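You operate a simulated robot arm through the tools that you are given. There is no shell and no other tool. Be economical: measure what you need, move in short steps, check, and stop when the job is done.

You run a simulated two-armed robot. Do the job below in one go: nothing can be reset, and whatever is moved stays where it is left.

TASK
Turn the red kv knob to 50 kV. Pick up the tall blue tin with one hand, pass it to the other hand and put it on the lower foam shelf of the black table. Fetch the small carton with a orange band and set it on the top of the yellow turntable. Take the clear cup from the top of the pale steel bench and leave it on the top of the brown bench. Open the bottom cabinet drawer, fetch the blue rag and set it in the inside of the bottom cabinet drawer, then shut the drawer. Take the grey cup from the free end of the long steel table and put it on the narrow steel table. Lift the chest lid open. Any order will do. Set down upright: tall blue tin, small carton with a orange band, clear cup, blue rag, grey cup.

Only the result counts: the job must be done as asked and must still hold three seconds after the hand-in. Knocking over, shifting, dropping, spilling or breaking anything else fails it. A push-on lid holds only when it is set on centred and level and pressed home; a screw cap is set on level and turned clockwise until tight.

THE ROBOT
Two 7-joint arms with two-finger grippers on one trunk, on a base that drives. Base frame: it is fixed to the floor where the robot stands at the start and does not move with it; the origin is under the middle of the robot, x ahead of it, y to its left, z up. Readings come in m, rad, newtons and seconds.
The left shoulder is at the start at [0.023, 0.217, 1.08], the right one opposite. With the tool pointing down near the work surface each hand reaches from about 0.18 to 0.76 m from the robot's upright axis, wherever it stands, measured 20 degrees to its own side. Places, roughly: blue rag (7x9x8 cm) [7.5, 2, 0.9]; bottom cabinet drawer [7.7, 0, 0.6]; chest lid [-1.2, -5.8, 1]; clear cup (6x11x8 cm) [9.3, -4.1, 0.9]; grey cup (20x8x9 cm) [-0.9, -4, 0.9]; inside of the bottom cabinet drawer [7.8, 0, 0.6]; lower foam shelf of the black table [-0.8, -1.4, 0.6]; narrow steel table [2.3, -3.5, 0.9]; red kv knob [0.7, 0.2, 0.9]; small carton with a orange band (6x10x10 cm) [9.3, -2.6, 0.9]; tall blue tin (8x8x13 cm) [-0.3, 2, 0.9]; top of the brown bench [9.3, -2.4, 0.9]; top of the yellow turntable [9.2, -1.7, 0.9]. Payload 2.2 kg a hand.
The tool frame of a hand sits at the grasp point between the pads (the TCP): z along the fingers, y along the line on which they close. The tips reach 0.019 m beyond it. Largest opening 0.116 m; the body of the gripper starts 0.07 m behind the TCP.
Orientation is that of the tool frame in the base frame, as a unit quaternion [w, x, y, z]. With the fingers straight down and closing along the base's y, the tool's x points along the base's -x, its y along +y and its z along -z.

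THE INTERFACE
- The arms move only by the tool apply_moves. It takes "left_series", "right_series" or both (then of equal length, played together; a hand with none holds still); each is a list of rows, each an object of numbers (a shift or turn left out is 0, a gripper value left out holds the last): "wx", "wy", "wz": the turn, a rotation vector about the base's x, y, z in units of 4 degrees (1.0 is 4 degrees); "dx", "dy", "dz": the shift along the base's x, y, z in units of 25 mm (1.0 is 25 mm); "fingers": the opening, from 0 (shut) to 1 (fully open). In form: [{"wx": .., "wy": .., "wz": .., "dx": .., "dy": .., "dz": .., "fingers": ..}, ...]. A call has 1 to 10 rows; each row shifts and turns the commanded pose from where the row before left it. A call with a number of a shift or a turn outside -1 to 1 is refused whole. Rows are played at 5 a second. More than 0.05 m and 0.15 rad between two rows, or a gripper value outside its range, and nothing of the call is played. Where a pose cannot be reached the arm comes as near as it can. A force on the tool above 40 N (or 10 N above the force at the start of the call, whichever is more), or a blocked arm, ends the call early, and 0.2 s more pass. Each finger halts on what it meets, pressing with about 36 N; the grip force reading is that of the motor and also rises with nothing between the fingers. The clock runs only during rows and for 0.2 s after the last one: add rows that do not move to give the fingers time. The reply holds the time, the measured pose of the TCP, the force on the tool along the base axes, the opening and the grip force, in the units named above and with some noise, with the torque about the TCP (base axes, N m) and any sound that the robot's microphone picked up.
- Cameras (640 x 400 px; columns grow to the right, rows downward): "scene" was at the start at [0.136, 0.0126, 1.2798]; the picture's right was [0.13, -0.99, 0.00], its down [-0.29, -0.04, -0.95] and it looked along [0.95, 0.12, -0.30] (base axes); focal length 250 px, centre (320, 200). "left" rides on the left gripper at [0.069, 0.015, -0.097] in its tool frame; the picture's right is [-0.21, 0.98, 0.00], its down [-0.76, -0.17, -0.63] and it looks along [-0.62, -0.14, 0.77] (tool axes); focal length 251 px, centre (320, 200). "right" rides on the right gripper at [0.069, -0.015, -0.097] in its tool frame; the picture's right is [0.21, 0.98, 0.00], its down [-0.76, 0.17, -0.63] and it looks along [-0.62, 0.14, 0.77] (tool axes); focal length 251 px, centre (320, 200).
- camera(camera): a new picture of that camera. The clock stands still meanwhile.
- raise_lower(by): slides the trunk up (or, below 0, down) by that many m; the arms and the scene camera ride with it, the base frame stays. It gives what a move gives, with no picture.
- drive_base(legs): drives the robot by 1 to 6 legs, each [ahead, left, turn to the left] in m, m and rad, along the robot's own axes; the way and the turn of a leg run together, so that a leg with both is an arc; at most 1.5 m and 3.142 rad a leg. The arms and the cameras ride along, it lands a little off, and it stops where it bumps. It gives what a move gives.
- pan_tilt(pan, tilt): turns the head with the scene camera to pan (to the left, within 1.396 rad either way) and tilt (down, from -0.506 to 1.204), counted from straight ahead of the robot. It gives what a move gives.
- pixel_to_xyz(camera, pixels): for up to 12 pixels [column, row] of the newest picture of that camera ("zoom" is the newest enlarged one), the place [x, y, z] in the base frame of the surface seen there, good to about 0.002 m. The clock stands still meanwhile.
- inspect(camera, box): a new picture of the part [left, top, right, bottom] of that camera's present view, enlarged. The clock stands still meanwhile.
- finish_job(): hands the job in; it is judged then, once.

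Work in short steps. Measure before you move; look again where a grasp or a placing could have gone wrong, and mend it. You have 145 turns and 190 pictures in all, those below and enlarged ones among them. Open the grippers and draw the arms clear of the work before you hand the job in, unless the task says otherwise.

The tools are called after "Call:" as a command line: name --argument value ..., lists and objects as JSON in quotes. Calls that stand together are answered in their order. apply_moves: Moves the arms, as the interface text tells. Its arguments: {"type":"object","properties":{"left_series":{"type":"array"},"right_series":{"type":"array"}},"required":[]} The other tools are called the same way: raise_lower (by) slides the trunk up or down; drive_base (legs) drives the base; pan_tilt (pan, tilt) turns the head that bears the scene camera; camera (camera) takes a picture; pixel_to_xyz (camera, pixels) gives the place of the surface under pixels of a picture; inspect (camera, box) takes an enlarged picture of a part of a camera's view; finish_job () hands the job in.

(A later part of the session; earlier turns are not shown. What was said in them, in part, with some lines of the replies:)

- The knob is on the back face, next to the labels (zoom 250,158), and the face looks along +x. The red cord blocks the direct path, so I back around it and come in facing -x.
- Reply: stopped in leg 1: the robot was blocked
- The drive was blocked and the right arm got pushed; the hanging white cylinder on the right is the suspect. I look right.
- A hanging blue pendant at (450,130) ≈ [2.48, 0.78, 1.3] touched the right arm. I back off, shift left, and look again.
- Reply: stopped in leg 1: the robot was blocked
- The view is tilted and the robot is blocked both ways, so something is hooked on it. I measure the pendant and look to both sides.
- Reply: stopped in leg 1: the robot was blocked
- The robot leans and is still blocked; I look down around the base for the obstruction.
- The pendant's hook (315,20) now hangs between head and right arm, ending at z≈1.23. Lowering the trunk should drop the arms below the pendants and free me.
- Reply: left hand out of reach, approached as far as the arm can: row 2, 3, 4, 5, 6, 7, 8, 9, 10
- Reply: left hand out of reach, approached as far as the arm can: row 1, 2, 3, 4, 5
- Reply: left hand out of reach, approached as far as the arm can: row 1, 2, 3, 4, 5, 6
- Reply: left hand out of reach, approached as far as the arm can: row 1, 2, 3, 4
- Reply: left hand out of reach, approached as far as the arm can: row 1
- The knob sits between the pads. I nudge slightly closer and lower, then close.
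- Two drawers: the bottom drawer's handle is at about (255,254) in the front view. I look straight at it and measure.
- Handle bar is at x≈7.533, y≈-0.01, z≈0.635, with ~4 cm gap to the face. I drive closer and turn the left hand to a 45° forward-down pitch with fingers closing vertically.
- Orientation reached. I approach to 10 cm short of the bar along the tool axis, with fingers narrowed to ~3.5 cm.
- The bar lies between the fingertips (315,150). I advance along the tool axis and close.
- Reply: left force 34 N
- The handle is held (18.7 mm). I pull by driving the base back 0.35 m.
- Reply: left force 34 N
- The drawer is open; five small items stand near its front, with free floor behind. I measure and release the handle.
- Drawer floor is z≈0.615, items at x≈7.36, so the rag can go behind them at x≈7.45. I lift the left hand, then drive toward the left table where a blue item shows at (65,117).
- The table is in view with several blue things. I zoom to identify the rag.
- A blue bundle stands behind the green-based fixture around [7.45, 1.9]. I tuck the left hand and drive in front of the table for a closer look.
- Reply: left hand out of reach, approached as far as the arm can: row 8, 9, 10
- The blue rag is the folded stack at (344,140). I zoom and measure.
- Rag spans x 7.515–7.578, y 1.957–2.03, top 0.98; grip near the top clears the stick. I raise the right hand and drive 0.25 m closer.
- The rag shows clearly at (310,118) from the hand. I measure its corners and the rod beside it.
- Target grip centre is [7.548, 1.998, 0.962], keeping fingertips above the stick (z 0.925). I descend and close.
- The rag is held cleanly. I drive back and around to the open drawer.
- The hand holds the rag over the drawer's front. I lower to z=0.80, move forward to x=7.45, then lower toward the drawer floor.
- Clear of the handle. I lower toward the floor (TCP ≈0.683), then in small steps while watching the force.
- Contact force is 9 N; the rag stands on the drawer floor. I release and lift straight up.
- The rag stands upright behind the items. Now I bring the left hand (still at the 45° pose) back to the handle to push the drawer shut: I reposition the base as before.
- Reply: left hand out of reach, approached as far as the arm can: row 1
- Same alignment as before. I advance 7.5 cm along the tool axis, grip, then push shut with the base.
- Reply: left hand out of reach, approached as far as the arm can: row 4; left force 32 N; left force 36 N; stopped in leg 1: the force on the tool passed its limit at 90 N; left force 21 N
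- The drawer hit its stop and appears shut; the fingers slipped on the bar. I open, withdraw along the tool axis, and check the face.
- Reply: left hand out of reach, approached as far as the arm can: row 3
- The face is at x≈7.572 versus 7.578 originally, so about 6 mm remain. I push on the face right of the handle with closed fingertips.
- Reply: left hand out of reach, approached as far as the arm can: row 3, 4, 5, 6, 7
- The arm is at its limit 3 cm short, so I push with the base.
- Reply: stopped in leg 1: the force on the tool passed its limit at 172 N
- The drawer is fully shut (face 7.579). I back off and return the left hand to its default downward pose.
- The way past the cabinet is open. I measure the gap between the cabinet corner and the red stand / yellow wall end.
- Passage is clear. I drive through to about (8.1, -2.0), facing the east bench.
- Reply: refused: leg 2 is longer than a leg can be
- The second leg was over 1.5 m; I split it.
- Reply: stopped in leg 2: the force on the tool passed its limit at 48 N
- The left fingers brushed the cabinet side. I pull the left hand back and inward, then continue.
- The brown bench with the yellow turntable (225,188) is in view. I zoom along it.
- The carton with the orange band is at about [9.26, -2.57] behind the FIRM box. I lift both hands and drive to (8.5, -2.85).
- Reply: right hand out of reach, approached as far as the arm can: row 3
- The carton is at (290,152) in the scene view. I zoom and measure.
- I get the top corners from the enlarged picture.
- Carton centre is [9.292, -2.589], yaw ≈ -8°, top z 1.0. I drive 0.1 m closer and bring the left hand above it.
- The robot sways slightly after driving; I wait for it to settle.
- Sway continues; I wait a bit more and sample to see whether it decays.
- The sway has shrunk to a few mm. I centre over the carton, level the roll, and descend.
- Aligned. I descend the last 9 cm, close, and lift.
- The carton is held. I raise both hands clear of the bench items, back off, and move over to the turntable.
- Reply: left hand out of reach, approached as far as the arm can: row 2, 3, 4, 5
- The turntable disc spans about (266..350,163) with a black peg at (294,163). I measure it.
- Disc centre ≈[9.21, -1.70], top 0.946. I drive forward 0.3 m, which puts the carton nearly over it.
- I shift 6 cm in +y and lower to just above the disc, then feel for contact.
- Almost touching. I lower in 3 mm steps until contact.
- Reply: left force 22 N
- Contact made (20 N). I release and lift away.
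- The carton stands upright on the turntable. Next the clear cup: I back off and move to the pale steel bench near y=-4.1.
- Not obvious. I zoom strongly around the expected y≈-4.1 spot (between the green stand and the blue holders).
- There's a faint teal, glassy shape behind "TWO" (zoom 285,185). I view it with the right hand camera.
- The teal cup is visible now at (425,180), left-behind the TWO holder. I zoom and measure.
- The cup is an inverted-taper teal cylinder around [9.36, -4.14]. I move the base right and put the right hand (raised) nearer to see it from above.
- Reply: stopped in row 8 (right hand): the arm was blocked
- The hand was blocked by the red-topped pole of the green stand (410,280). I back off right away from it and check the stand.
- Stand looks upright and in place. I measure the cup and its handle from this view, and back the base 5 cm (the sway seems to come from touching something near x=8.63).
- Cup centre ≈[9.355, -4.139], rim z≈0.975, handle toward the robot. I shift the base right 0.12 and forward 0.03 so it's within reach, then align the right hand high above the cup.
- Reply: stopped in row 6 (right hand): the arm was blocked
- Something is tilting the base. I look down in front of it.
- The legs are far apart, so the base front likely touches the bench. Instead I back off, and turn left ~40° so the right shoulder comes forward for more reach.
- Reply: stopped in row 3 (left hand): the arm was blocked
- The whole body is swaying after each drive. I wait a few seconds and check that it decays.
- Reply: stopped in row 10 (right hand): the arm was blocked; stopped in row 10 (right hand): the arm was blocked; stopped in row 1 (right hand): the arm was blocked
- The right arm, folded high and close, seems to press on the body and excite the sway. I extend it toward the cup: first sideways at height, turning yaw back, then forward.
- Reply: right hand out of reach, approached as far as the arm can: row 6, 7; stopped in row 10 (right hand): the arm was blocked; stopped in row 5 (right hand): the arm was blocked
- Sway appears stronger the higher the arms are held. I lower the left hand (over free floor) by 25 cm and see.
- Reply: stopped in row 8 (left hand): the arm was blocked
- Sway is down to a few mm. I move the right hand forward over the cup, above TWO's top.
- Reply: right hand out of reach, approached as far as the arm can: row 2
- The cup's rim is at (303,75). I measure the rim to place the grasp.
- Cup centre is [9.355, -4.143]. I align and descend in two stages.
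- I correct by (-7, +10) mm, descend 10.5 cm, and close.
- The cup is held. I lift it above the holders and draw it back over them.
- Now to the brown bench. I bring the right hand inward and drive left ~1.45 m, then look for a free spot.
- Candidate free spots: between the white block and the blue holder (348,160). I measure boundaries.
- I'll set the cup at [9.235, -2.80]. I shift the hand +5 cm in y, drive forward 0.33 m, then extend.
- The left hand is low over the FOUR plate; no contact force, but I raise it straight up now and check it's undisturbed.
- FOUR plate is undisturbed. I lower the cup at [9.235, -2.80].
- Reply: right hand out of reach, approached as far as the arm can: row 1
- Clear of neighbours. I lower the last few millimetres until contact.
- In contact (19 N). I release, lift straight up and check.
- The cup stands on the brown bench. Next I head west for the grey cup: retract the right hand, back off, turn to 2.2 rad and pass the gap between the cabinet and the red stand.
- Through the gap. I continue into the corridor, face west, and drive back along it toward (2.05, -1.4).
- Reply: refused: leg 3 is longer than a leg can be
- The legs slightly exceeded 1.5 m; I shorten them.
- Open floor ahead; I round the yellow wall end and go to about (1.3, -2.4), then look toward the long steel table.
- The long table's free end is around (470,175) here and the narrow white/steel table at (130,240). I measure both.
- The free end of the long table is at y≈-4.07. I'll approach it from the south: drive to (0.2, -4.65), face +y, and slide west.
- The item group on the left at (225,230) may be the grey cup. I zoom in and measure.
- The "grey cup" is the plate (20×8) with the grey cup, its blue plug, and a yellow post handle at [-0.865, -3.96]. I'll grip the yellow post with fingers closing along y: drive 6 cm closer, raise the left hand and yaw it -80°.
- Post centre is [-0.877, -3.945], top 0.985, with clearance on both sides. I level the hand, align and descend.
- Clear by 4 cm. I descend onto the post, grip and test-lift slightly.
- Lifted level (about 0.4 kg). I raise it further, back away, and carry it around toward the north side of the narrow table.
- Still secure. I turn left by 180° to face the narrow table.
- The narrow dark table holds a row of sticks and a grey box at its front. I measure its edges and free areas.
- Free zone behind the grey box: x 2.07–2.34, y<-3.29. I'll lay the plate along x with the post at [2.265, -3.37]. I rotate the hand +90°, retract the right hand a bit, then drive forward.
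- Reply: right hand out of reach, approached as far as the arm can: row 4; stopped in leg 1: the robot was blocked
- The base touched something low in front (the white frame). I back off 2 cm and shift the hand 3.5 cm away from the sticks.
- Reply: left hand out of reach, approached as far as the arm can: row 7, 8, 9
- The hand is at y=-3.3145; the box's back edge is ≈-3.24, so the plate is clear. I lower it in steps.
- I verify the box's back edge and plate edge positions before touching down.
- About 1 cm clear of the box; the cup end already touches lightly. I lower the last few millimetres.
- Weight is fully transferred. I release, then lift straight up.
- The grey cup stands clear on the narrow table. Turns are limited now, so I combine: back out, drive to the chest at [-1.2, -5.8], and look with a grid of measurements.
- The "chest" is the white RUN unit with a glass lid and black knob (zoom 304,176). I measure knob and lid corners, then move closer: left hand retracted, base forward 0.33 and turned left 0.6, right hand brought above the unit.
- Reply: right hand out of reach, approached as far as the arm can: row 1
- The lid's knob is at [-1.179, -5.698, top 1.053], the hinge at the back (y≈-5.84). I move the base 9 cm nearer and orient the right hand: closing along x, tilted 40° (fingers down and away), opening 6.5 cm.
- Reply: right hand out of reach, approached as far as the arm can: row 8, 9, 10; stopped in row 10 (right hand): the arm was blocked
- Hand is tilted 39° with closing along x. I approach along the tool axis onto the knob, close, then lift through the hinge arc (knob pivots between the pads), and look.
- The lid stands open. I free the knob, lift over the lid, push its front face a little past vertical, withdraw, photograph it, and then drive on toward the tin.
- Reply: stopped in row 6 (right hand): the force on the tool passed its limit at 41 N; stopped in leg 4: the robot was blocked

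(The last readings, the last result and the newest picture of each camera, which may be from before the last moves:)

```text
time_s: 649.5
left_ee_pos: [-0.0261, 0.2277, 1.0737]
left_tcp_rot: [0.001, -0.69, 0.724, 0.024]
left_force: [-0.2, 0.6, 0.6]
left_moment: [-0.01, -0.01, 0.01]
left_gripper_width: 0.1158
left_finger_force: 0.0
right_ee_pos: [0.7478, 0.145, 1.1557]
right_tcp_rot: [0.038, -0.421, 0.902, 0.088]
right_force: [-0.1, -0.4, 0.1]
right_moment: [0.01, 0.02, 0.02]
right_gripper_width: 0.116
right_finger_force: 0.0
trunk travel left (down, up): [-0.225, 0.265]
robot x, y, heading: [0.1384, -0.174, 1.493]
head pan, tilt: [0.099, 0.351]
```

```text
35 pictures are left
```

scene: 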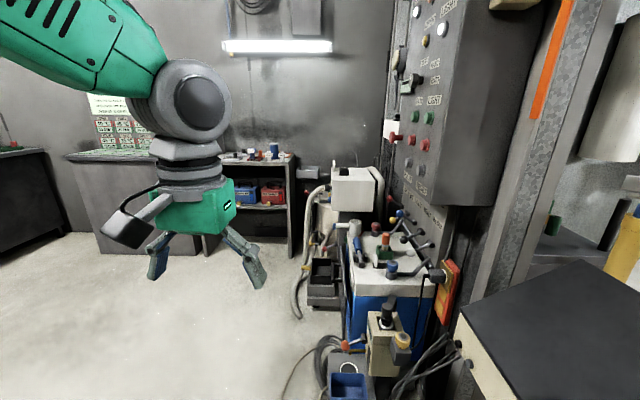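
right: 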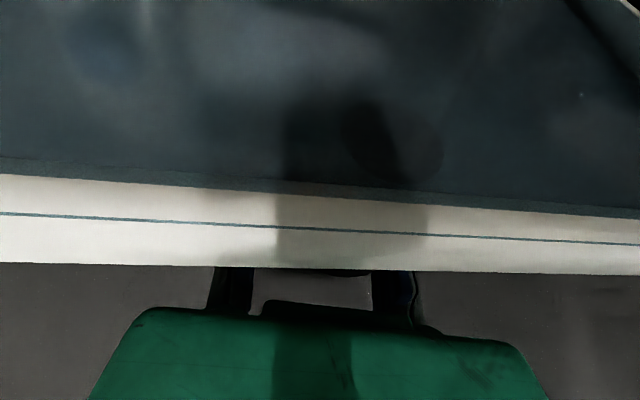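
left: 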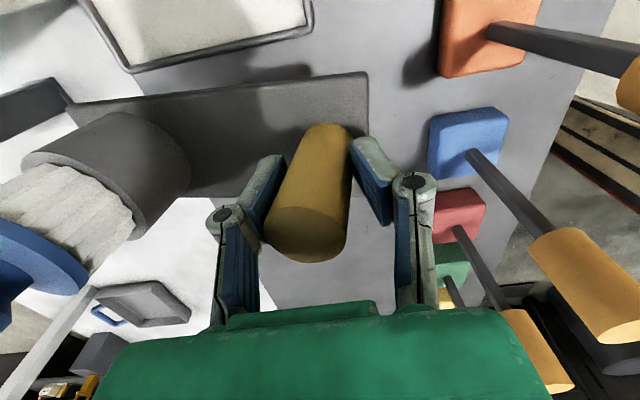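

The lid stays open. The tin is ahead on the shelf table (275,150). I back off, straighten and bring in the right hand, and drive to about (-0.5, 1.1), then look with a measurement grid.

Call:
drive_base --legs '[[-0.12, 0.0, 0]]'

Call:
apply_moves --right_series '[{"dx": -0.9, "wx": -0.28, "wz": 0.99}, {"dx": -0.9, "wx": -0.28, "wz": 0.99}, {"dx": -0.9, "wx": -0.28, "wz": 0.99}, {"dx": -0.9, "wx": -0.28, "wz": 0.99}, {"dx": -0.9, "wx": -0.28, "wz": 0.99}, {"dx": -0.9, "wx": -0.28, "wz": 0.99}, {"dx": -0.9, "wx": -0.28, "wz": 0.99}, {"dx": -0.9, "wx": -0.28, "wz": 0.99}, {"dx": -0.9, "wx": -0.28, "wz": 0.99}, {"dx": -0.9, "wx": -0.28, "wz": 0.99}]'

Call:
drive_base --legs '[[0, 0.72, 0.078], [1.42, 0, 0]]'

Call:
pan_tilt --pan -0.15 --tilt 0.5

Call:
camera --camera "scene"

Call:
camera --camera "right"

Call:
pixel_to_xyz --camera "scene" --pixels '[[280, 150], [300, 150], [320, 150], [340, 150], [360, 150], [380, 150], [280, 170], [300, 170], [320, 170], [340, 170], [360, 170], [380, 170]]'

```text
time_s: 650.8
left_ee_pos: [-0.0171, 0.1068, 1.0734]
left_tcp_rot: [-0.004, -0.688, 0.725, 0.03]
left_force: [0.6, -0.3, 0.2]
left_moment: [0.04, 0.11, 0.04]
left_gripper_width: 0.1161
left_finger_force: 0.0
right_ee_pos: [0.759, 0.0231, 1.1458]
right_tcp_rot: [0.031, -0.419, 0.903, 0.09]
right_force: [1.1, 0.4, -0.6]
right_moment: [0.04, 0.06, 0.02]
right_gripper_width: 0.1161
right_finger_force: 0.0
trunk travel left (down, up): [-0.225, 0.265]
robot x, y, heading: [0.1352, -0.293, 1.499]
head pan, tilt: [0.099, 0.351]
```

```text
time_s: 653.0
left_ee_pos: [-0.0373, 0.1083, 1.0709]
left_tcp_rot: [0.004, -0.688, 0.725, 0.022]
left_force: [-0.7, 1.1, -0.1]
left_moment: [0.02, -0.05, 0.01]
left_gripper_width: 0.116
left_finger_force: 0.1
right_ee_pos: [0.5168, 0.029, 1.1535]
right_tcp_rot: [-0.035, -0.703, 0.711, 0.008]
right_force: [-1.0, 0.8, 0.2]
right_moment: [-0.03, -0.01, -0.03]
right_gripper_width: 0.1158
right_finger_force: 0.0
right hand out of reach, approached as far as the arm can: row 10
trunk travel left (down, up): [-0.225, 0.265]
robot x, y, heading: [0.1301, -0.2929, 1.494]
head pan, tilt: [0.099, 0.351]
```

```text
time_s: 663.5
left_ee_pos: [-0.7617, 1.5242, 1.0734]
left_tcp_rot: [0.0, 0.714, -0.699, -0.024]
left_force: [0.0, -1.2, 1.0]
left_moment: [0.0, 0.02, 0.0]
left_gripper_width: 0.116
left_finger_force: 0.1
right_ee_pos: [-0.2035, 1.4842, 1.1538]
right_tcp_rot: [0.035, 0.727, -0.685, -0.009]
right_force: [-0.6, 0.2, 0.0]
right_moment: [-0.03, 0.0, 0.03]
right_gripper_width: 0.1158
right_finger_force: 0.0
trunk travel left (down, up): [-0.225, 0.265]
robot x, y, heading: [-0.5701, 1.1397, 1.566]
head pan, tilt: [0.099, 0.351]
```

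```text
time_s: 664.2
left_ee_pos: [-0.7617, 1.5213, 1.0729]
left_tcp_rot: [0.0, 0.714, -0.699, -0.025]
left_force: [0.4, 0.1, -0.2]
left_moment: [0.03, 0.01, 0.0]
left_gripper_width: 0.116
left_finger_force: 0.0
right_ee_pos: [-0.2028, 1.4834, 1.1542]
right_tcp_rot: [0.035, 0.727, -0.685, -0.01]
right_force: [-0.2, 0.4, 0.6]
right_moment: [0.03, -0.01, 0.02]
right_gripper_width: 0.1158
right_finger_force: 0.1
trunk travel left (down, up): [-0.225, 0.265]
robot x, y, heading: [-0.5734, 1.135, 1.568]
head pan, tilt: [-0.15, 0.499]
```

```text
34 pictures are left
```

scene: 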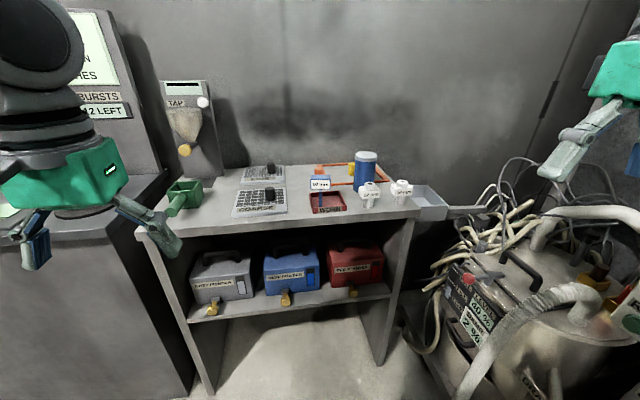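

```text
33 pictures are left
```

right: 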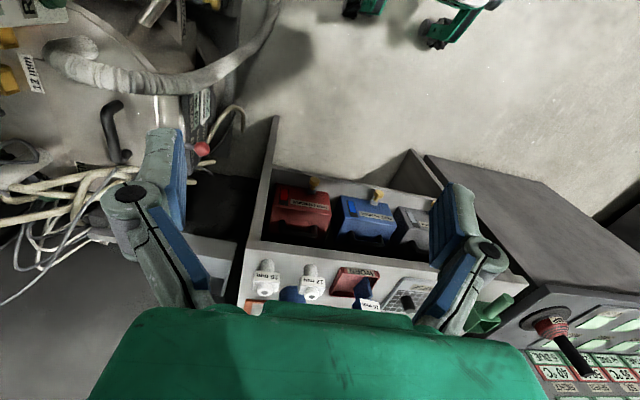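

```text
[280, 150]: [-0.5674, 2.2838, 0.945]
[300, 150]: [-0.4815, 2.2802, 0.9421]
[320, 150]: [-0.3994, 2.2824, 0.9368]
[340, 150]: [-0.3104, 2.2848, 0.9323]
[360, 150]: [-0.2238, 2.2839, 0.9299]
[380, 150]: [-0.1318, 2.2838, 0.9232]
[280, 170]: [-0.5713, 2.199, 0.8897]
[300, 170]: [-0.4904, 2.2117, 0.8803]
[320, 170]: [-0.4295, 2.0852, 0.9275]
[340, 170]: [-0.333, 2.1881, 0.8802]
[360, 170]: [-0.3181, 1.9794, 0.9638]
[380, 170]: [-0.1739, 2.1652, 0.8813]
```

The blue tin is at (366,168), about [-0.295, 2.01]. I refine its position, drive 0.2 m closer, level the right hand and bring it above the tin.

Call:
pixel_to_xyz --camera "scene" --pixels '[[357, 165], [366, 165], [374, 165], [366, 158], [366, 153], [366, 180], [358, 156], [374, 156], [370, 190], [402, 187], [357, 175], [374, 175]]'

Call:
drive_base --legs '[[0.2, 0, 0.003]]'

Call:
apply_moves --right_series '[{"dx": -0.4, "dy": 0.9, "wy": -0.3, "wx": 0.16}, {"dx": -0.4, "dy": 0.9, "wy": -0.3, "wx": 0.16}, {"dx": -0.4, "dy": 0.9, "wy": -0.3, "wx": 0.16}, {"dx": -0.4, "dy": 0.9}, {"dx": -0.4, "dy": 0.9}, {"dx": -0.4, "dy": 0.9}, {"dx": -0.4, "dy": 0.9}, {"dx": -0.4, "dy": 0.9}, {"dx": -0.4, "dy": 0.9}, {"dy": 0.9}]'

Call:
apply_moves --right_series '[{"dy": 0.9}, {"dy": 0.9}, {"dy": 0.9}, {}, {}, {}]'

Call:
camera --camera "right"

Call:
pixel_to_xyz --camera "right" --pixels '[[280, 60], [300, 60], [320, 60], [340, 60], [280, 90], [300, 90], [320, 90], [340, 90], [300, 120], [320, 120], [340, 120], [360, 90]]'

```text
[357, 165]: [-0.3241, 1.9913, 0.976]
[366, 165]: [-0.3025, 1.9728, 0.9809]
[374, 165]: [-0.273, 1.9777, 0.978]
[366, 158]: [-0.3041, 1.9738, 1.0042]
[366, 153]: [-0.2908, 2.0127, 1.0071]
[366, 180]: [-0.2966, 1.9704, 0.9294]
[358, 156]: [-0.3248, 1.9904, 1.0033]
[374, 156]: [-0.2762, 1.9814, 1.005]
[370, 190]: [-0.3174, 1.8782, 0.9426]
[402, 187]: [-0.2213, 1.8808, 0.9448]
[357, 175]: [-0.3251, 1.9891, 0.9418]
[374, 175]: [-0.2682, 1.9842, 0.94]
```

```text
time_s: 665.9
left_ee_pos: [-0.7636, 1.7336, 1.0734]
left_tcp_rot: [-0.001, 0.716, -0.698, -0.025]
left_force: [-1.0, 0.6, -0.3]
left_moment: [-0.02, 0.0, 0.0]
left_gripper_width: 0.1155
left_finger_force: 0.1
right_ee_pos: [-0.205, 1.6975, 1.1545]
right_tcp_rot: [0.034, 0.73, -0.683, -0.01]
right_force: [-0.9, -0.3, -0.5]
right_moment: [-0.02, 0.0, -0.04]
right_gripper_width: 0.1159
right_finger_force: 0.1
trunk travel left (down, up): [-0.225, 0.265]
robot x, y, heading: [-0.5696, 1.3504, 1.572]
head pan, tilt: [-0.15, 0.499]
```

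```text
time_s: 668.1
left_ee_pos: [-0.7623, 1.7335, 1.0715]
left_tcp_rot: [0.0, 0.716, -0.698, -0.025]
left_force: [1.1, 0.0, 0.4]
left_moment: [0.0, -0.02, 0.02]
left_gripper_width: 0.1161
left_finger_force: 0.2
right_ee_pos: [-0.294, 1.9244, 1.1546]
right_tcp_rot: [0.001, 0.731, -0.683, 0.001]
right_force: [0.0, 0.2, -0.4]
right_moment: [0.0, 0.03, 0.0]
right_gripper_width: 0.1159
right_finger_force: 0.1
trunk travel left (down, up): [-0.225, 0.265]
robot x, y, heading: [-0.5724, 1.3487, 1.573]
head pan, tilt: [-0.15, 0.499]
```

```text
time_s: 669.5
left_ee_pos: [-0.7621, 1.7318, 1.0736]
left_tcp_rot: [-0.001, 0.716, -0.697, -0.025]
left_force: [0.2, 0.4, -0.4]
left_moment: [0.02, 0.01, -0.01]
left_gripper_width: 0.1159
left_finger_force: 0.1
right_ee_pos: [-0.2913, 1.9878, 1.1543]
right_tcp_rot: [0.0, 0.73, -0.683, 0.001]
right_force: [0.7, 0.5, -1.2]
right_moment: [0.01, -0.06, 0.02]
right_gripper_width: 0.1158
right_finger_force: 0.1
trunk travel left (down, up): [-0.225, 0.265]
robot x, y, heading: [-0.5728, 1.3491, 1.57]
head pan, tilt: [-0.15, 0.499]
```

```text
32 pictures are left
```

right: 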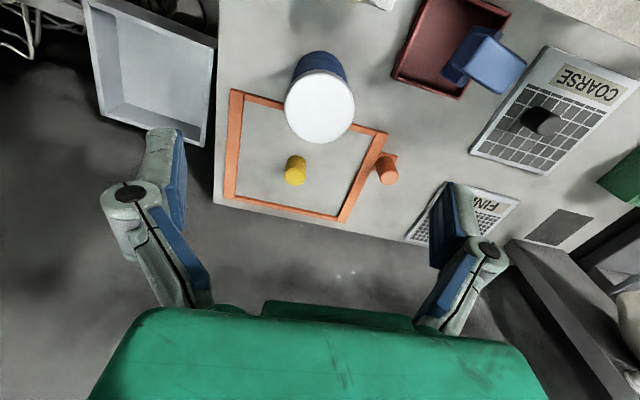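

```text
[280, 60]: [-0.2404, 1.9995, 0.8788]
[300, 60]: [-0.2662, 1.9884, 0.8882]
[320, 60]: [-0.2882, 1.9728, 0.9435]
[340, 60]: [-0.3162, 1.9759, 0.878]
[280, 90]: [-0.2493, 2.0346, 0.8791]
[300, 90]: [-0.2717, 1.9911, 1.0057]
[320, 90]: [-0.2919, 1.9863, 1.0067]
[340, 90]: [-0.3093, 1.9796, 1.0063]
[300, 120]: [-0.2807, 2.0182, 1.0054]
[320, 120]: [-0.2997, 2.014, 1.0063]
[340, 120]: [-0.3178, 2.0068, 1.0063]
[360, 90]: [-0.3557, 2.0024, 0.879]
```

Tin centre is [-0.296, 2.001], top 1.007. I grasp it by the top with the right hand, lift, back off, bring it in front of the robot, and pre-position the left hand tilted 65° from the left for a mid-air handover.

Call:
apply_moves --right_series '[{"dx": -0.2, "dy": 0.52, "dz": -0.8}, {"dz": -1}, {"dz": -1}, {"dz": -1}, {"dz": -1}, {"dz": -1}, {"dz": -0.76}, {}, {"fingers": 0.45}, {"fingers": 0.35}]'

Call:
apply_moves --right_series '[{"fingers": 0.3}, {}, {"dz": 1}, {"dz": 1}, {"dz": 1}, {"dz": 1}, {"dz": 1}, {"dz": 1}, {}]'

Call:
drive_base --legs '[[-0.45, 0, 0]]'

Call:
apply_moves --right_series '[{"dx": -1, "dy": -0.5}, {"dx": -1, "dy": -0.5}, {"dx": -1, "dy": -0.5}, {"dx": -1, "dy": -0.5}, {"dx": -1, "dy": -0.5}, {"dx": -1, "dy": -0.5}, {"dx": -1, "dy": -0.5}, {"dx": -1, "dy": -0.5}, {"dx": -1, "dy": -0.5}, {"dx": -1, "dy": -0.5}]' --left_series '[{"wz": -1, "dx": -0.4}, {"wz": -1, "dx": -0.4}, {"wz": -1}, {"wz": -1}, {"wz": -1}, {"wz": -1}, {"wz": -1}, {"wz": -1}, {"wz": -1}, {"wz": -1}]'

Call:
apply_moves --left_series '[{"wz": -1}, {"wz": -1}, {"wz": -1}, {"wz": -1}, {"wz": -1}, {"wz": -1}, {"wz": -1}, {"wz": -1}, {"wz": -1}, {"wz": -1}]'

Call:
apply_moves --left_series '[{"wz": -1}, {"wz": -1}, {"wz": -0.5}, {"wy": -1}, {"wy": -1}, {"wy": -1}, {"wy": -1}, {"wy": -1}, {"wy": -1}, {"wy": -1}]'

Call:
apply_moves --left_series '[{"wy": -1}, {"wy": -1}, {"wy": -1}, {"wy": -1}, {"wy": -1}, {"wy": -1}, {"wy": -1}, {"wy": -1}, {"wy": -1}, {}]'

Call:
pan_tilt --pan 0.1 --tilt 0.4

Call:
camera --camera "scene"

Call:
camera --camera "left"

```text
time_s: 671.7
left_ee_pos: [-0.7623, 1.7321, 1.0737]
left_tcp_rot: [-0.001, 0.716, -0.698, -0.026]
left_force: [-0.8, -0.9, -0.9]
left_moment: [-0.02, 0.01, -0.03]
left_gripper_width: 0.116
left_finger_force: 0.1
right_ee_pos: [-0.2984, 2.0024, 0.9904]
right_tcp_rot: [0.0, 0.731, -0.683, 0.0]
right_force: [1.5, -0.9, -0.5]
right_moment: [0.02, -0.06, -0.03]
right_gripper_width: 0.0689
right_finger_force: 35.9
trunk travel left (down, up): [-0.225, 0.265]
robot x, y, heading: [-0.5706, 1.3503, 1.571]
head pan, tilt: [-0.15, 0.499]
```

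```text
time_s: 673.7
left_ee_pos: [-0.7612, 1.7325, 1.0725]
left_tcp_rot: [0.0, 0.716, -0.698, -0.025]
left_force: [-0.1, 0.2, 1.5]
left_moment: [0.01, -0.01, 0.03]
left_gripper_width: 0.1162
left_finger_force: 0.0
right_ee_pos: [-0.2977, 2.0017, 1.1388]
right_tcp_rot: [0.0, 0.731, -0.683, 0.0]
right_force: [-0.8, -0.1, -3.9]
right_moment: [-0.02, 0.02, 0.0]
right_gripper_width: 0.0688
right_finger_force: 35.7
trunk travel left (down, up): [-0.225, 0.265]
robot x, y, heading: [-0.573, 1.3496, 1.572]
head pan, tilt: [-0.15, 0.499]
```

```text
time_s: 676.4
left_ee_pos: [-0.7597, 1.2722, 1.0743]
left_tcp_rot: [-0.001, 0.713, -0.7, -0.026]
left_force: [0.1, -0.8, 0.0]
left_moment: [0.05, -0.05, 0.0]
left_gripper_width: 0.1156
left_finger_force: 0.1
right_ee_pos: [-0.2928, 1.5381, 1.1402]
right_tcp_rot: [0.0, 0.728, -0.686, 0.0]
right_force: [-0.5, 0.1, -3.0]
right_moment: [0.01, -0.03, -0.01]
right_gripper_width: 0.0685
right_finger_force: 36.0
trunk travel left (down, up): [-0.225, 0.265]
robot x, y, heading: [-0.5742, 0.8899, 1.566]
head pan, tilt: [-0.15, 0.499]
```

```text
time_s: 678.6
left_ee_pos: [-0.7819, 1.2682, 1.0735]
left_tcp_rot: [0.013, -0.43, 0.902, 0.024]
left_force: [-0.4, -1.1, 0.8]
left_moment: [0.01, -0.01, 0.01]
left_gripper_width: 0.116
left_finger_force: 0.1
right_ee_pos: [-0.549, 1.409, 1.1426]
right_tcp_rot: [-0.002, 0.727, -0.686, 0.0]
right_force: [-0.3, 0.8, -3.6]
right_moment: [-0.02, 0.01, -0.01]
right_gripper_width: 0.0689
right_finger_force: 36.1
trunk travel left (down, up): [-0.225, 0.265]
robot x, y, heading: [-0.5708, 0.8885, 1.563]
head pan, tilt: [-0.15, 0.499]
```

```text
time_s: 680.8
left_ee_pos: [-0.7812, 1.2687, 1.0755]
left_tcp_rot: [0.021, -0.095, 0.995, 0.019]
left_force: [-0.4, -0.1, 0.9]
left_moment: [-0.01, 0.03, -0.01]
left_gripper_width: 0.1163
left_finger_force: 0.0
right_ee_pos: [-0.5469, 1.4096, 1.1415]
right_tcp_rot: [-0.001, 0.728, -0.686, 0.0]
right_force: [-0.2, -0.9, -3.4]
right_moment: [0.0, 0.02, 0.05]
right_gripper_width: 0.0686
right_finger_force: 35.7
trunk travel left (down, up): [-0.225, 0.265]
robot x, y, heading: [-0.573, 0.8898, 1.561]
head pan, tilt: [-0.15, 0.499]
```

```text
time_s: 683.0
left_ee_pos: [-0.7803, 1.2693, 1.0742]
left_tcp_rot: [0.264, -0.014, 0.964, 0.015]
left_force: [0.1, -0.7, 0.2]
left_moment: [0.0, 0.01, 0.01]
left_gripper_width: 0.1162
left_finger_force: 0.1
right_ee_pos: [-0.5462, 1.41, 1.1429]
right_tcp_rot: [-0.001, 0.728, -0.685, 0.0]
right_force: [-0.2, 0.2, -3.7]
right_moment: [-0.03, -0.02, 0.0]
right_gripper_width: 0.0685
right_finger_force: 35.3
trunk travel left (down, up): [-0.225, 0.265]
robot x, y, heading: [-0.5705, 0.8898, 1.566]
head pan, tilt: [-0.15, 0.499]
```

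```text
time_s: 685.2
left_ee_pos: [-0.7817, 1.2702, 1.0754]
left_tcp_rot: [0.548, -0.017, 0.836, 0.01]
left_force: [0.0, 0.2, 0.6]
left_moment: [-0.01, 0.0, -0.02]
left_gripper_width: 0.1163
left_finger_force: 0.1
right_ee_pos: [-0.546, 1.4093, 1.1438]
right_tcp_rot: [-0.001, 0.728, -0.686, 0.0]
right_force: [0.1, -0.5, -3.7]
right_moment: [-0.02, 0.0, -0.03]
right_gripper_width: 0.0684
right_finger_force: 36.2
trunk travel left (down, up): [-0.225, 0.265]
robot x, y, heading: [-0.5734, 0.8883, 1.562]
head pan, tilt: [-0.15, 0.499]
```

```text
time_s: 686.0
left_ee_pos: [-0.7806, 1.2686, 1.0756]
left_tcp_rot: [0.548, -0.017, 0.837, 0.01]
left_force: [-0.2, 1.0, 0.4]
left_moment: [0.04, 0.0, -0.04]
left_gripper_width: 0.116
left_finger_force: 0.0
right_ee_pos: [-0.5457, 1.4089, 1.1432]
right_tcp_rot: [0.0, 0.728, -0.686, 0.0]
right_force: [0.6, 0.5, -3.3]
right_moment: [0.0, 0.01, 0.02]
right_gripper_width: 0.0685
right_finger_force: 36.1
trunk travel left (down, up): [-0.225, 0.265]
robot x, y, heading: [-0.5726, 0.886, 1.565]
head pan, tilt: [0.099, 0.4]
```

```text
31 pictures are left
```

scene: 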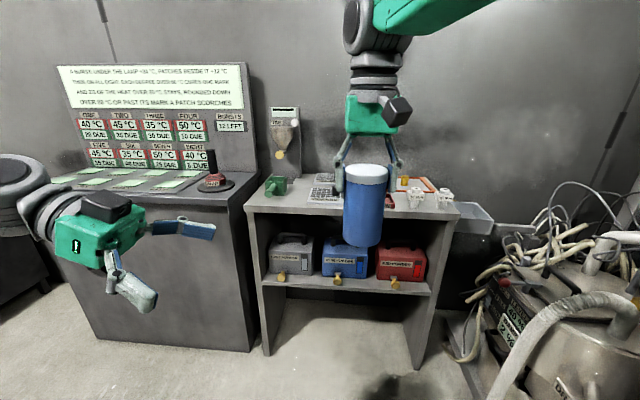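

```text
30 pictures are left
5 turns are left
```

left: 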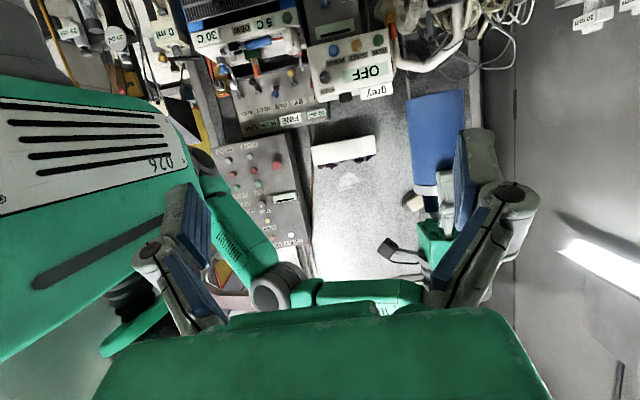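

The tin hangs upright in the right hand and the left is oriented. Now: left closes on the tin's lower part, right releases and rises, then I drive to the black table's east side and look, with measurement grids.

Call:
apply_moves --left_series '[{"dy": 0.93, "dz": -0.05}, {"dy": 0.93, "dz": -0.05}, {"dy": 0.93, "dz": -0.05}, {"dy": 0.93, "dz": -0.05}, {"dy": 0.93, "dz": -0.05}, {"dy": 0.93, "dz": -0.05}, {}]'

Call:
apply_moves --left_series '[{"dx": 0.94}, {"dx": 0.94}, {"dx": 0.94}, {"dx": 0.94}, {"dx": 0.94}, {"dx": 0.94}, {"dx": 0.94}, {"dx": 0.94}, {"dx": 0.94}, {"dx": 0.94}]'

Call:
apply_moves --left_series '[{"fingers": 0.45}, {"fingers": 0.3}, {"fingers": 0.3}, {}, {}, {}]'

Call:
apply_moves --right_series '[{"fingers": 0.8}, {"fingers": 0.9}, {}, {"dz": 1}, {"dz": 1}, {"dz": 1}, {"dz": 1}, {"dx": 1}, {"dx": 1}, {"dx": 1}]'

Call:
apply_moves --right_series '[{"dx": 1}, {"dx": 1}, {"dx": 1}, {"dx": 1}, {"dz": -1}, {"dz": -1}]'

Call:
camera --camera "scene"

Call:
drive_base --legs '[[-0.75, -0.4, 0], [-0.75, -0.1, 0], [-0.5, -0.4, 0], [-0.25, -0.1, 0], [0, 0, 1.57]]'

Call:
pan_tilt --pan 0.0 --tilt 0.6

Call:
camera --camera "scene"

Call:
pixel_to_xyz --camera "scene" --pixels '[[200, 160], [260, 160], [320, 160], [380, 160], [440, 160], [500, 160], [200, 200], [260, 200], [320, 200], [380, 200], [440, 200], [500, 200]]'

Call:
pixel_to_xyz --camera "scene" --pixels '[[200, 240], [260, 240], [320, 240], [380, 240], [440, 240], [500, 240], [200, 280], [260, 280], [320, 280], [380, 280], [440, 280], [500, 280]]'

```text
time_s: 687.6
left_ee_pos: [-0.7817, 1.4087, 1.0663]
left_tcp_rot: [0.549, -0.016, 0.836, 0.009]
left_force: [-0.2, 0.2, 0.2]
left_moment: [0.0, 0.02, 0.01]
left_gripper_width: 0.116
left_finger_force: 0.0
right_ee_pos: [-0.5461, 1.4084, 1.1421]
right_tcp_rot: [-0.001, 0.728, -0.686, -0.001]
right_force: [-0.9, 0.6, -3.1]
right_moment: [0.03, -0.01, -0.01]
right_gripper_width: 0.0686
right_finger_force: 36.2
trunk travel left (down, up): [-0.225, 0.265]
robot x, y, heading: [-0.5734, 0.8908, 1.567]
head pan, tilt: [0.099, 0.4]
```

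```text
time_s: 689.8
left_ee_pos: [-0.5445, 1.4102, 1.0656]
left_tcp_rot: [0.547, -0.017, 0.837, 0.01]
left_force: [0.2, -0.1, 1.0]
left_moment: [0.0, 0.01, 0.01]
left_gripper_width: 0.1158
left_finger_force: 0.1
right_ee_pos: [-0.5442, 1.4104, 1.1431]
right_tcp_rot: [-0.001, 0.728, -0.686, 0.0]
right_force: [0.3, 0.0, -3.9]
right_moment: [0.01, 0.05, 0.01]
right_gripper_width: 0.0682
right_finger_force: 36.0
trunk travel left (down, up): [-0.225, 0.265]
robot x, y, heading: [-0.5699, 0.8861, 1.562]
head pan, tilt: [0.099, 0.4]
```

```text
time_s: 691.2
left_ee_pos: [-0.5463, 1.4112, 1.0656]
left_tcp_rot: [0.549, -0.019, 0.836, 0.012]
left_force: [0.8, 26.2, -1.7]
left_moment: [-1.47, -0.03, 0.01]
left_gripper_width: 0.068
left_finger_force: 35.7
right_ee_pos: [-0.5453, 1.4092, 1.1426]
right_tcp_rot: [-0.001, 0.728, -0.685, 0.0]
right_force: [-0.7, -26.3, 2.3]
right_moment: [-0.61, 0.06, -0.02]
right_gripper_width: 0.0686
right_finger_force: 35.8
trunk travel left (down, up): [-0.225, 0.265]
robot x, y, heading: [-0.5708, 0.8868, 1.561]
head pan, tilt: [0.099, 0.4]
```

```text
time_s: 693.4
left_ee_pos: [-0.5438, 1.4104, 1.067]
left_tcp_rot: [0.547, -0.017, 0.837, 0.01]
left_force: [-0.1, -0.6, -0.5]
left_moment: [0.01, 0.01, 0.0]
left_gripper_width: 0.0678
left_finger_force: 36.1
right_ee_pos: [-0.4662, 1.4094, 1.2426]
right_tcp_rot: [-0.001, 0.728, -0.685, -0.001]
right_force: [0.1, -1.4, 0.7]
right_moment: [-0.02, 0.07, -0.01]
right_gripper_width: 0.1041
right_finger_force: 0.0
trunk travel left (down, up): [-0.225, 0.265]
robot x, y, heading: [-0.5733, 0.8878, 1.562]
head pan, tilt: [0.099, 0.4]
```

```text
time_s: 694.8
left_ee_pos: [-0.547, 1.4111, 1.0653]
left_tcp_rot: [0.548, -0.017, 0.837, 0.01]
left_force: [0.2, -0.1, 0.1]
left_moment: [0.0, 0.0, -0.04]
left_gripper_width: 0.0678
left_finger_force: 35.7
right_ee_pos: [-0.3686, 1.4112, 1.1916]
right_tcp_rot: [-0.001, 0.728, -0.685, 0.001]
right_force: [0.4, -0.1, 0.5]
right_moment: [0.0, 0.02, 0.01]
right_gripper_width: 0.1046
right_finger_force: 0.1
trunk travel left (down, up): [-0.225, 0.265]
robot x, y, heading: [-0.5733, 0.8911, 1.561]
head pan, tilt: [0.099, 0.4]
```

```text
29 pictures are left
```

scene: 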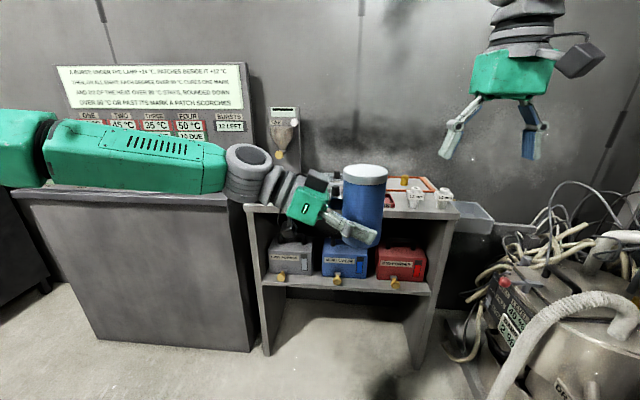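

```text
time_s: 711.5
left_ee_pos: [-0.1378, -1.317, 1.0668]
left_tcp_rot: [-0.383, 0.599, -0.586, -0.39]
left_force: [-0.4, 0.7, 0.0]
left_moment: [-0.01, -0.01, 0.0]
left_gripper_width: 0.0678
left_finger_force: 36.3
right_ee_pos: [-0.1361, -1.1404, 1.1923]
right_tcp_rot: [0.002, 1.0, 0.022, -0.001]
right_force: [0.5, 1.7, -0.7]
right_moment: [-0.04, 0.0, -0.03]
right_gripper_width: 0.1043
right_finger_force: 0.0
trunk travel left (down, up): [-0.225, 0.265]
robot x, y, heading: [0.3839, -1.3601, 3.116]
head pan, tilt: [0.099, 0.4]
```

```text
time_s: 712.2
left_ee_pos: [-0.1335, -1.3211, 1.0686]
left_tcp_rot: [-0.383, 0.597, -0.586, -0.392]
left_force: [-0.2, 0.2, 0.4]
left_moment: [-0.01, 0.03, 0.0]
left_gripper_width: 0.0676
left_finger_force: 35.9
right_ee_pos: [-0.1311, -1.1443, 1.1953]
right_tcp_rot: [0.0, 1.0, 0.021, -0.003]
right_force: [0.4, 0.1, 1.1]
right_moment: [0.01, 0.01, -0.02]
right_gripper_width: 0.1044
right_finger_force: 0.1
trunk travel left (down, up): [-0.225, 0.265]
robot x, y, heading: [0.3869, -1.3581, 3.12]
head pan, tilt: [0.0, 0.6]
```

```text
28 pictures are left
```

scene: 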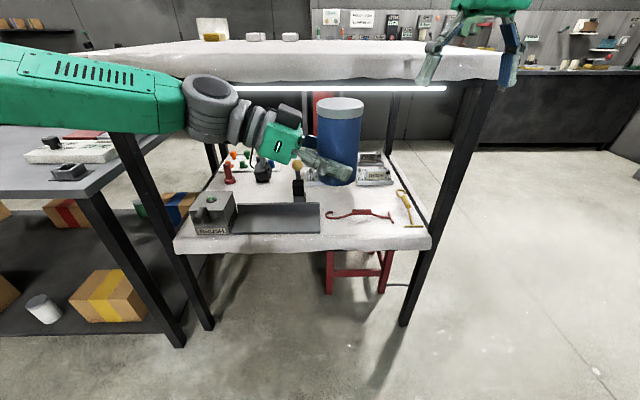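

```text
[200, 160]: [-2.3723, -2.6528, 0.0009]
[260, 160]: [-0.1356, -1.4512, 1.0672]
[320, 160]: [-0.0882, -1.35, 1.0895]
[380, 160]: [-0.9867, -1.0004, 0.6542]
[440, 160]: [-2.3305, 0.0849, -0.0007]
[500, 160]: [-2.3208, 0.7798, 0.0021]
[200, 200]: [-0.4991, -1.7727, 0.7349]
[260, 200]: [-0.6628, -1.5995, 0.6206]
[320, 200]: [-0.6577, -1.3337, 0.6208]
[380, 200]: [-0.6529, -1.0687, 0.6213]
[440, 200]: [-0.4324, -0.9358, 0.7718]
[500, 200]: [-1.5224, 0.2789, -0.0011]
```

```text
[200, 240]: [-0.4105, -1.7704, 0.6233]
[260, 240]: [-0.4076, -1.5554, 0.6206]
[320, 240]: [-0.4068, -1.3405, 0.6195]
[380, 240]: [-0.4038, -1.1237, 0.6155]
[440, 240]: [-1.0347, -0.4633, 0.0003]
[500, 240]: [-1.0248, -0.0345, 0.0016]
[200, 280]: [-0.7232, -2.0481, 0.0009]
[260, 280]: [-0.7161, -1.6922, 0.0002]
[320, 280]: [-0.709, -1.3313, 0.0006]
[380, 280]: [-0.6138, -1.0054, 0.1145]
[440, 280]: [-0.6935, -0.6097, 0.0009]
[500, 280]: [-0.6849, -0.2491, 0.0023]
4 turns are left
```

The handover worked. The lower foam is at z≈0.62 with a free strip near the front edge around [-0.45, -1.2]. I turn the left hand (yaw +76°) so it points into the shelf, lowering the tin in front of it, retract the right hand, move 0.12 m closer and look.

Call:
apply_moves --left_series '[{"wz": 1, "dz": -0.74, "dx": -0.3, "dy": 0.25}, {"wz": 1, "dz": -0.74, "dx": -0.3, "dy": 0.25}, {"wz": 1, "dz": -0.74, "dx": -0.3, "dy": 0.25}, {"wz": 1, "dz": -0.74, "dx": -0.3, "dy": 0.25}, {"wz": 1, "dz": -0.74, "dx": -0.3, "dy": 0.25}, {"wz": 1, "dz": -0.74, "dx": -0.3, "dy": 0.25}, {"wz": 1, "dz": -0.74, "dx": -0.3, "dy": 0.25}, {"wz": 1, "dz": -0.74, "dx": -0.3, "dy": 0.25}, {"wz": 1, "dz": -0.74, "dx": -0.3, "dy": 0.25}, {"wz": 1, "dz": -0.74, "dx": -0.3, "dy": 0.25}]' --right_series '[{"dx": 0.4, "dy": 0.6}, {"dx": 0.4, "dy": 0.6}, {"dx": 0.4, "dy": 0.6}, {"dx": 0.4, "dy": 0.6}, {"dx": 0.4, "dy": 0.6}, {"dx": 0.4, "dy": 0.6}, {"dx": 0.4, "dy": 0.6}, {"dx": 0.4, "dy": 0.6}, {"dx": 0.4, "dy": 0.6}, {"dx": 0.4, "dy": 0.6}]'

Call:
apply_moves --left_series '[{"wz": 1, "dz": -0.74, "dx": -0.3, "dy": 0.25}, {"wz": 1, "dz": -0.74, "dx": -0.3, "dy": 0.25}, {"wz": 1, "dz": -0.74, "dx": -0.3, "dy": 0.25}, {"wz": 1, "dz": -0.74, "dx": -0.3, "dy": 0.25}, {"wz": 1, "dz": -0.74, "dx": -0.3, "dy": 0.25}, {"wz": 1, "dz": -0.74, "dx": -0.3, "dy": 0.25}, {"wz": 1, "dz": -0.74, "dx": -0.3, "dy": 0.25}, {"wz": 1, "dz": -0.74, "dx": -0.3, "dy": 0.25}, {"wz": 1, "dz": -0.74, "dx": -0.3, "dy": 0.25}, {}]'

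Call:
drive_base --legs '[[0.12, 0, 0]]'

Call:
apply_moves --left_series '[{}, {}, {}]'

Call:
camera --camera "scene"

Call:
inspect --camera "scene" --box '[220, 140, 460, 320]'

Call:
camera --camera "left"

Call:
pixel_to_xyz --camera "scene" --pixels '[[300, 230], [320, 230], [340, 230], [360, 230], [380, 230], [300, 250], [320, 250], [340, 250], [360, 250], [380, 250], [340, 210], [360, 210]]'

```text
time_s: 714.4
left_ee_pos: [-0.2088, -1.2547, 0.8812]
left_tcp_rot: [-0.224, 0.763, -0.345, -0.498]
left_force: [-0.9, 0.9, -1.4]
left_moment: [0.02, 0.0, -0.02]
left_gripper_width: 0.0673
left_finger_force: 36.2
right_ee_pos: [-0.0325, -0.9901, 1.1936]
right_tcp_rot: [0.002, 1.0, 0.021, -0.003]
right_force: [0.7, 0.4, -0.4]
right_moment: [-0.02, 0.0, -0.02]
right_gripper_width: 0.1044
right_finger_force: 0.0
trunk travel left (down, up): [-0.225, 0.265]
robot x, y, heading: [0.3825, -1.3585, 3.119]
head pan, tilt: [0.0, 0.6]
```

```text
time_s: 716.6
left_ee_pos: [-0.2759, -1.1993, 0.7131]
left_tcp_rot: [-0.059, 0.832, -0.095, -0.543]
left_force: [0.3, -1.2, 1.4]
left_moment: [-0.02, -0.02, 0.01]
left_gripper_width: 0.0676
left_finger_force: 36.2
right_ee_pos: [-0.0321, -0.9909, 1.1934]
right_tcp_rot: [0.002, 1.0, 0.021, -0.003]
right_force: [0.7, -0.1, 1.0]
right_moment: [0.03, 0.01, 0.01]
right_gripper_width: 0.1045
right_finger_force: 0.1
trunk travel left (down, up): [-0.225, 0.265]
robot x, y, heading: [0.3854, -1.3579, 3.12]
head pan, tilt: [0.0, 0.6]
```

```text
time_s: 717.8
left_ee_pos: [-0.3963, -1.195, 0.7123]
left_tcp_rot: [-0.059, 0.833, -0.093, -0.543]
left_force: [0.1, 0.7, 0.4]
left_moment: [-0.02, -0.01, -0.01]
left_gripper_width: 0.0674
left_finger_force: 36.1
right_ee_pos: [-0.1525, -0.9877, 1.1919]
right_tcp_rot: [0.002, 1.0, 0.021, -0.003]
right_force: [0.1, -0.2, -0.2]
right_moment: [-0.03, -0.02, 0.0]
right_gripper_width: 0.1043
right_finger_force: 0.1
trunk travel left (down, up): [-0.225, 0.265]
robot x, y, heading: [0.2656, -1.3534, 3.116]
head pan, tilt: [0.0, 0.6]
```

```text
time_s: 718.6
left_ee_pos: [-0.394, -1.1974, 0.7152]
left_tcp_rot: [-0.058, 0.831, -0.092, -0.545]
left_force: [0.4, -0.1, 0.1]
left_moment: [-0.02, -0.06, -0.02]
left_gripper_width: 0.0675
left_finger_force: 36.0
right_ee_pos: [-0.1495, -0.9917, 1.1962]
right_tcp_rot: [0.0, 1.0, 0.02, -0.004]
right_force: [-0.3, 1.3, 0.6]
right_moment: [0.03, 0.02, 0.0]
right_gripper_width: 0.1044
right_finger_force: 0.2
trunk travel left (down, up): [-0.225, 0.265]
robot x, y, heading: [0.2658, -1.3557, 3.123]
head pan, tilt: [0.0, 0.6]
```

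```text
27 pictures are left
```

scene: 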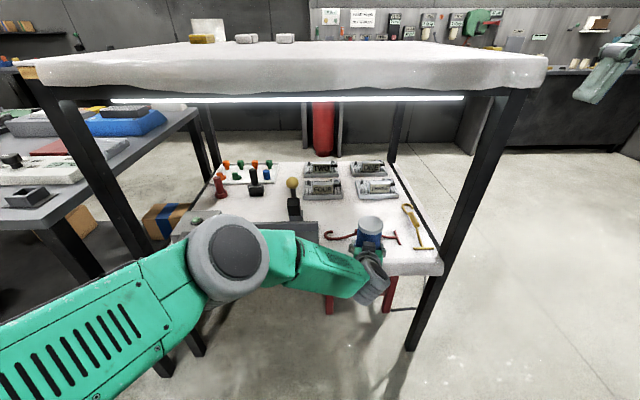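

```text
2.22 times, centred on (340, 230) of scene
```

zoom: 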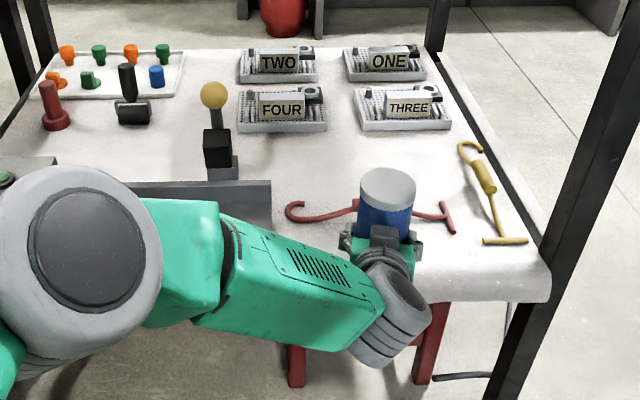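

```text
25 pictures are left
```

left: 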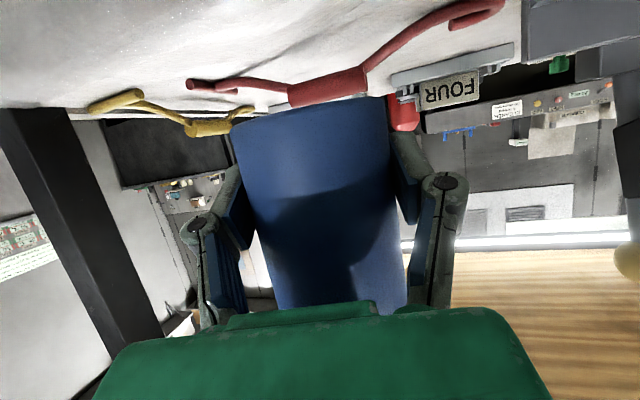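

```text
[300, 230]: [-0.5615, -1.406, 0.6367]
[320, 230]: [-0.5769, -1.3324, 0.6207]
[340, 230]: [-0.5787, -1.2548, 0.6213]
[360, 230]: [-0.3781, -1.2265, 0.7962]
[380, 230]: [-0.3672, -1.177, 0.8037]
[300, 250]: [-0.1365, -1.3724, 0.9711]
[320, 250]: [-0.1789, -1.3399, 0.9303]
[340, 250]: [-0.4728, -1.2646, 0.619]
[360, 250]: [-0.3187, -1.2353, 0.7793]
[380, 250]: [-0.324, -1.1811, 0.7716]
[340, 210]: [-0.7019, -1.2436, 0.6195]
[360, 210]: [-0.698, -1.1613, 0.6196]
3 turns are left
```

The strip at x≈-0.46, y≈-1.195 is free (hook at x≈-0.535). I move in, lower to contact, release, and withdraw along the tool axis, then check.

Call:
apply_moves --left_series '[{"dx": -0.9}, {"dx": -0.9}, {"dx": -0.9}, {}, {"dz": -0.8}, {"dz": -0.8}, {"dz": -0.4}, {}]'

Call:
apply_moves --left_series '[{"dz": -0.15}, {"dz": -0.15}, {}]'

Call:
apply_moves --left_series '[{"dz": -0.1}, {"dz": -0.1}, {}]'

Call:
apply_moves --left_series '[{"fingers": 0.7}, {"fingers": 0.85}, {"fingers": 1}, {}]'

Call:
apply_moves --left_series '[{"dx": 0.72, "dy": -0.16, "dz": 0.32}, {"dx": 0.72, "dy": -0.16, "dz": 0.32}, {"dx": 0.72, "dy": -0.16, "dz": 0.32}, {"dx": 0.72, "dy": -0.16, "dz": 0.32}, {"dx": 0.72, "dy": -0.16, "dz": 0.32}, {"dx": 0.72, "dy": -0.16, "dz": 0.32}, {"dx": 0.72, "dy": -0.16, "dz": 0.32}]'

Call:
drive_base --legs '[[-0.3, 0, 0]]'

Call:
camera --camera "scene"

Call:
inspect --camera "scene" --box '[240, 120, 440, 270]'

```text
time_s: 720.4
left_ee_pos: [-0.4441, -1.2294, 0.6688]
left_tcp_rot: [-0.047, 0.833, -0.088, -0.543]
left_force: [0.2, -0.4, 0.1]
left_moment: [-0.02, -0.02, 0.0]
left_gripper_width: 0.0675
left_finger_force: 36.4
left hand out of reach, approached as far as the arm can: row 3, 5, 6, 7
right_ee_pos: [-0.149, -0.9917, 1.1968]
right_tcp_rot: [0.0, 1.0, 0.021, -0.004]
right_force: [-0.6, -0.4, 0.2]
right_moment: [-0.02, 0.03, 0.04]
right_gripper_width: 0.1044
right_finger_force: 0.1
trunk travel left (down, up): [-0.225, 0.265]
robot x, y, heading: [0.263, -1.356, 3.117]
head pan, tilt: [0.0, 0.6]
```

```text
time_s: 721.4
left_ee_pos: [-0.4452, -1.2327, 0.6677]
left_tcp_rot: [-0.048, 0.832, -0.086, -0.546]
left_force: [0.6, 0.0, -0.5]
left_moment: [0.03, -0.04, 0.0]
left_gripper_width: 0.0673
left_finger_force: 36.0
left hand out of reach, approached as far as the arm can: row 2
right_ee_pos: [-0.1449, -0.9942, 1.198]
right_tcp_rot: [-0.002, 1.0, 0.02, -0.006]
right_force: [0.1, -0.2, -0.6]
right_moment: [0.04, 0.0, 0.01]
right_gripper_width: 0.1043
right_finger_force: 0.1
trunk travel left (down, up): [-0.225, 0.265]
robot x, y, heading: [0.2588, -1.3531, 3.117]
head pan, tilt: [0.0, 0.6]
stopped in row 3 (left hand): the arm was blocked; the commanded pose is now the measured one
```

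```text
time_s: 722.2
left_ee_pos: [-0.4541, -1.2444, 0.6645]
left_tcp_rot: [-0.042, 0.831, -0.083, -0.549]
left_force: [-0.2, -0.3, 0.7]
left_moment: [0.01, 0.01, 0.03]
left_gripper_width: 0.0672
left_finger_force: 35.6
right_ee_pos: [-0.1469, -0.994, 1.1975]
right_tcp_rot: [0.0, 1.0, 0.02, -0.005]
right_force: [-0.3, -0.4, -0.7]
right_moment: [-0.04, 0.05, -0.02]
right_gripper_width: 0.1043
right_finger_force: 0.1
trunk travel left (down, up): [-0.225, 0.265]
robot x, y, heading: [0.2643, -1.3549, 3.117]
head pan, tilt: [0.0, 0.6]
```

```text
time_s: 723.2
left_ee_pos: [-0.4524, -1.2454, 0.6619]
left_tcp_rot: [-0.041, 0.831, -0.083, -0.548]
left_force: [-0.1, 0.4, 0.1]
left_moment: [-0.03, 0.0, 0.0]
left_gripper_width: 0.116
left_finger_force: 0.1
right_ee_pos: [-0.1456, -0.9938, 1.1976]
right_tcp_rot: [0.0, 1.0, 0.02, -0.005]
right_force: [0.2, 0.5, 0.3]
right_moment: [0.0, -0.03, 0.0]
right_gripper_width: 0.1044
right_finger_force: 0.0
trunk travel left (down, up): [-0.225, 0.265]
robot x, y, heading: [0.2647, -1.3567, 3.12]
head pan, tilt: [0.0, 0.6]
```

```text
time_s: 724.8
left_ee_pos: [-0.3201, -1.2613, 0.7222]
left_tcp_rot: [-0.047, 0.832, -0.086, -0.547]
left_force: [-0.6, -0.5, 0.4]
left_moment: [-0.03, -0.02, 0.06]
left_gripper_width: 0.1159
left_finger_force: 0.1
right_ee_pos: [-0.1453, -0.9947, 1.1976]
right_tcp_rot: [0.0, 1.0, 0.021, -0.007]
right_force: [0.1, -0.1, -0.3]
right_moment: [-0.03, -0.01, 0.01]
right_gripper_width: 0.1044
right_finger_force: 0.0
trunk travel left (down, up): [-0.225, 0.265]
robot x, y, heading: [0.2647, -1.3549, 3.119]
head pan, tilt: [0.0, 0.6]
```

```text
time_s: 726.8
left_ee_pos: [-0.0294, -1.2687, 0.7211]
left_tcp_rot: [-0.049, 0.831, -0.088, -0.547]
left_force: [-0.1, -0.5, -0.9]
left_moment: [0.03, 0.02, -0.03]
left_gripper_width: 0.1162
left_finger_force: 0.1
right_ee_pos: [0.1458, -1.0004, 1.198]
right_tcp_rot: [-0.001, 1.0, 0.02, -0.006]
right_force: [0.7, 0.1, 0.2]
right_moment: [0.03, 0.0, 0.0]
right_gripper_width: 0.1043
right_finger_force: 0.0
trunk travel left (down, up): [-0.225, 0.265]
robot x, y, heading: [0.5585, -1.3619, 3.118]
head pan, tilt: [0.0, 0.6]
```

```text
24 pictures are left
```

scene: 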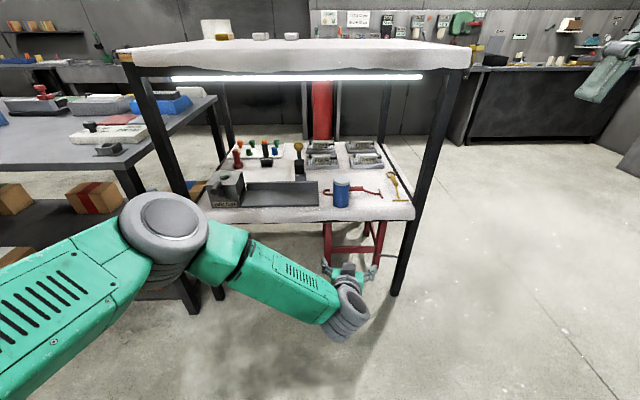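

```text
2.67 times, centred on (340, 195) of scene
2 turns are left
```

zoom: 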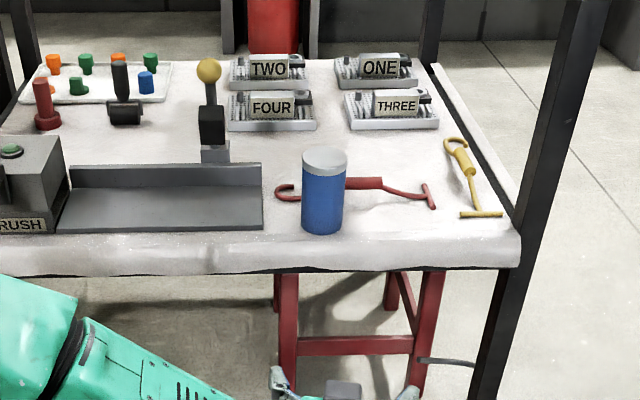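

The tin stands upright on the lower foam shelf (zoom 322,190). The grippers are open and the arms are clear of the work, so I hand the job in.

Call:
finish_job

```text
The job is handed in.
```

I carried out all seven parts and handed the job in; the hand-in gave back no verdict. What the last pictures and readings show:

- **Red kV knob:** the display reads 50 kV.
- **Tall blue tin:** passed from the right hand to the left in mid-air, and standing upright on the lower foam shelf.
- **Small carton with the orange band:** upright on the yellow turntable.
- **Clear cup:** upright on the brown bench.
- **Blue rag:** upright when set in the bottom drawer, which was then pushed fully shut; I could not see it after closing.
- **Grey cup:** on the narrow steel table. I moved the whole plate, with the cup, its blue plug and the yellow post.
- **Chest lid:** open and holding at about vertical; pushing it further met resistance.

On the way the robot bumped several things:

- **Hanging pendants (y≈0.78):** the robot wedged between them until I lowered the trunk.
- **Cabinet:** brushed once on its side.
- **Stand with the red-topped pole, on the pale bench:** touched by the right hand.
- **White frame by the narrow table and the trolley by the kV unit:** the base stopped against each.

The pendants and the stand looked in place afterwards. I did not check the other three for small shifts.
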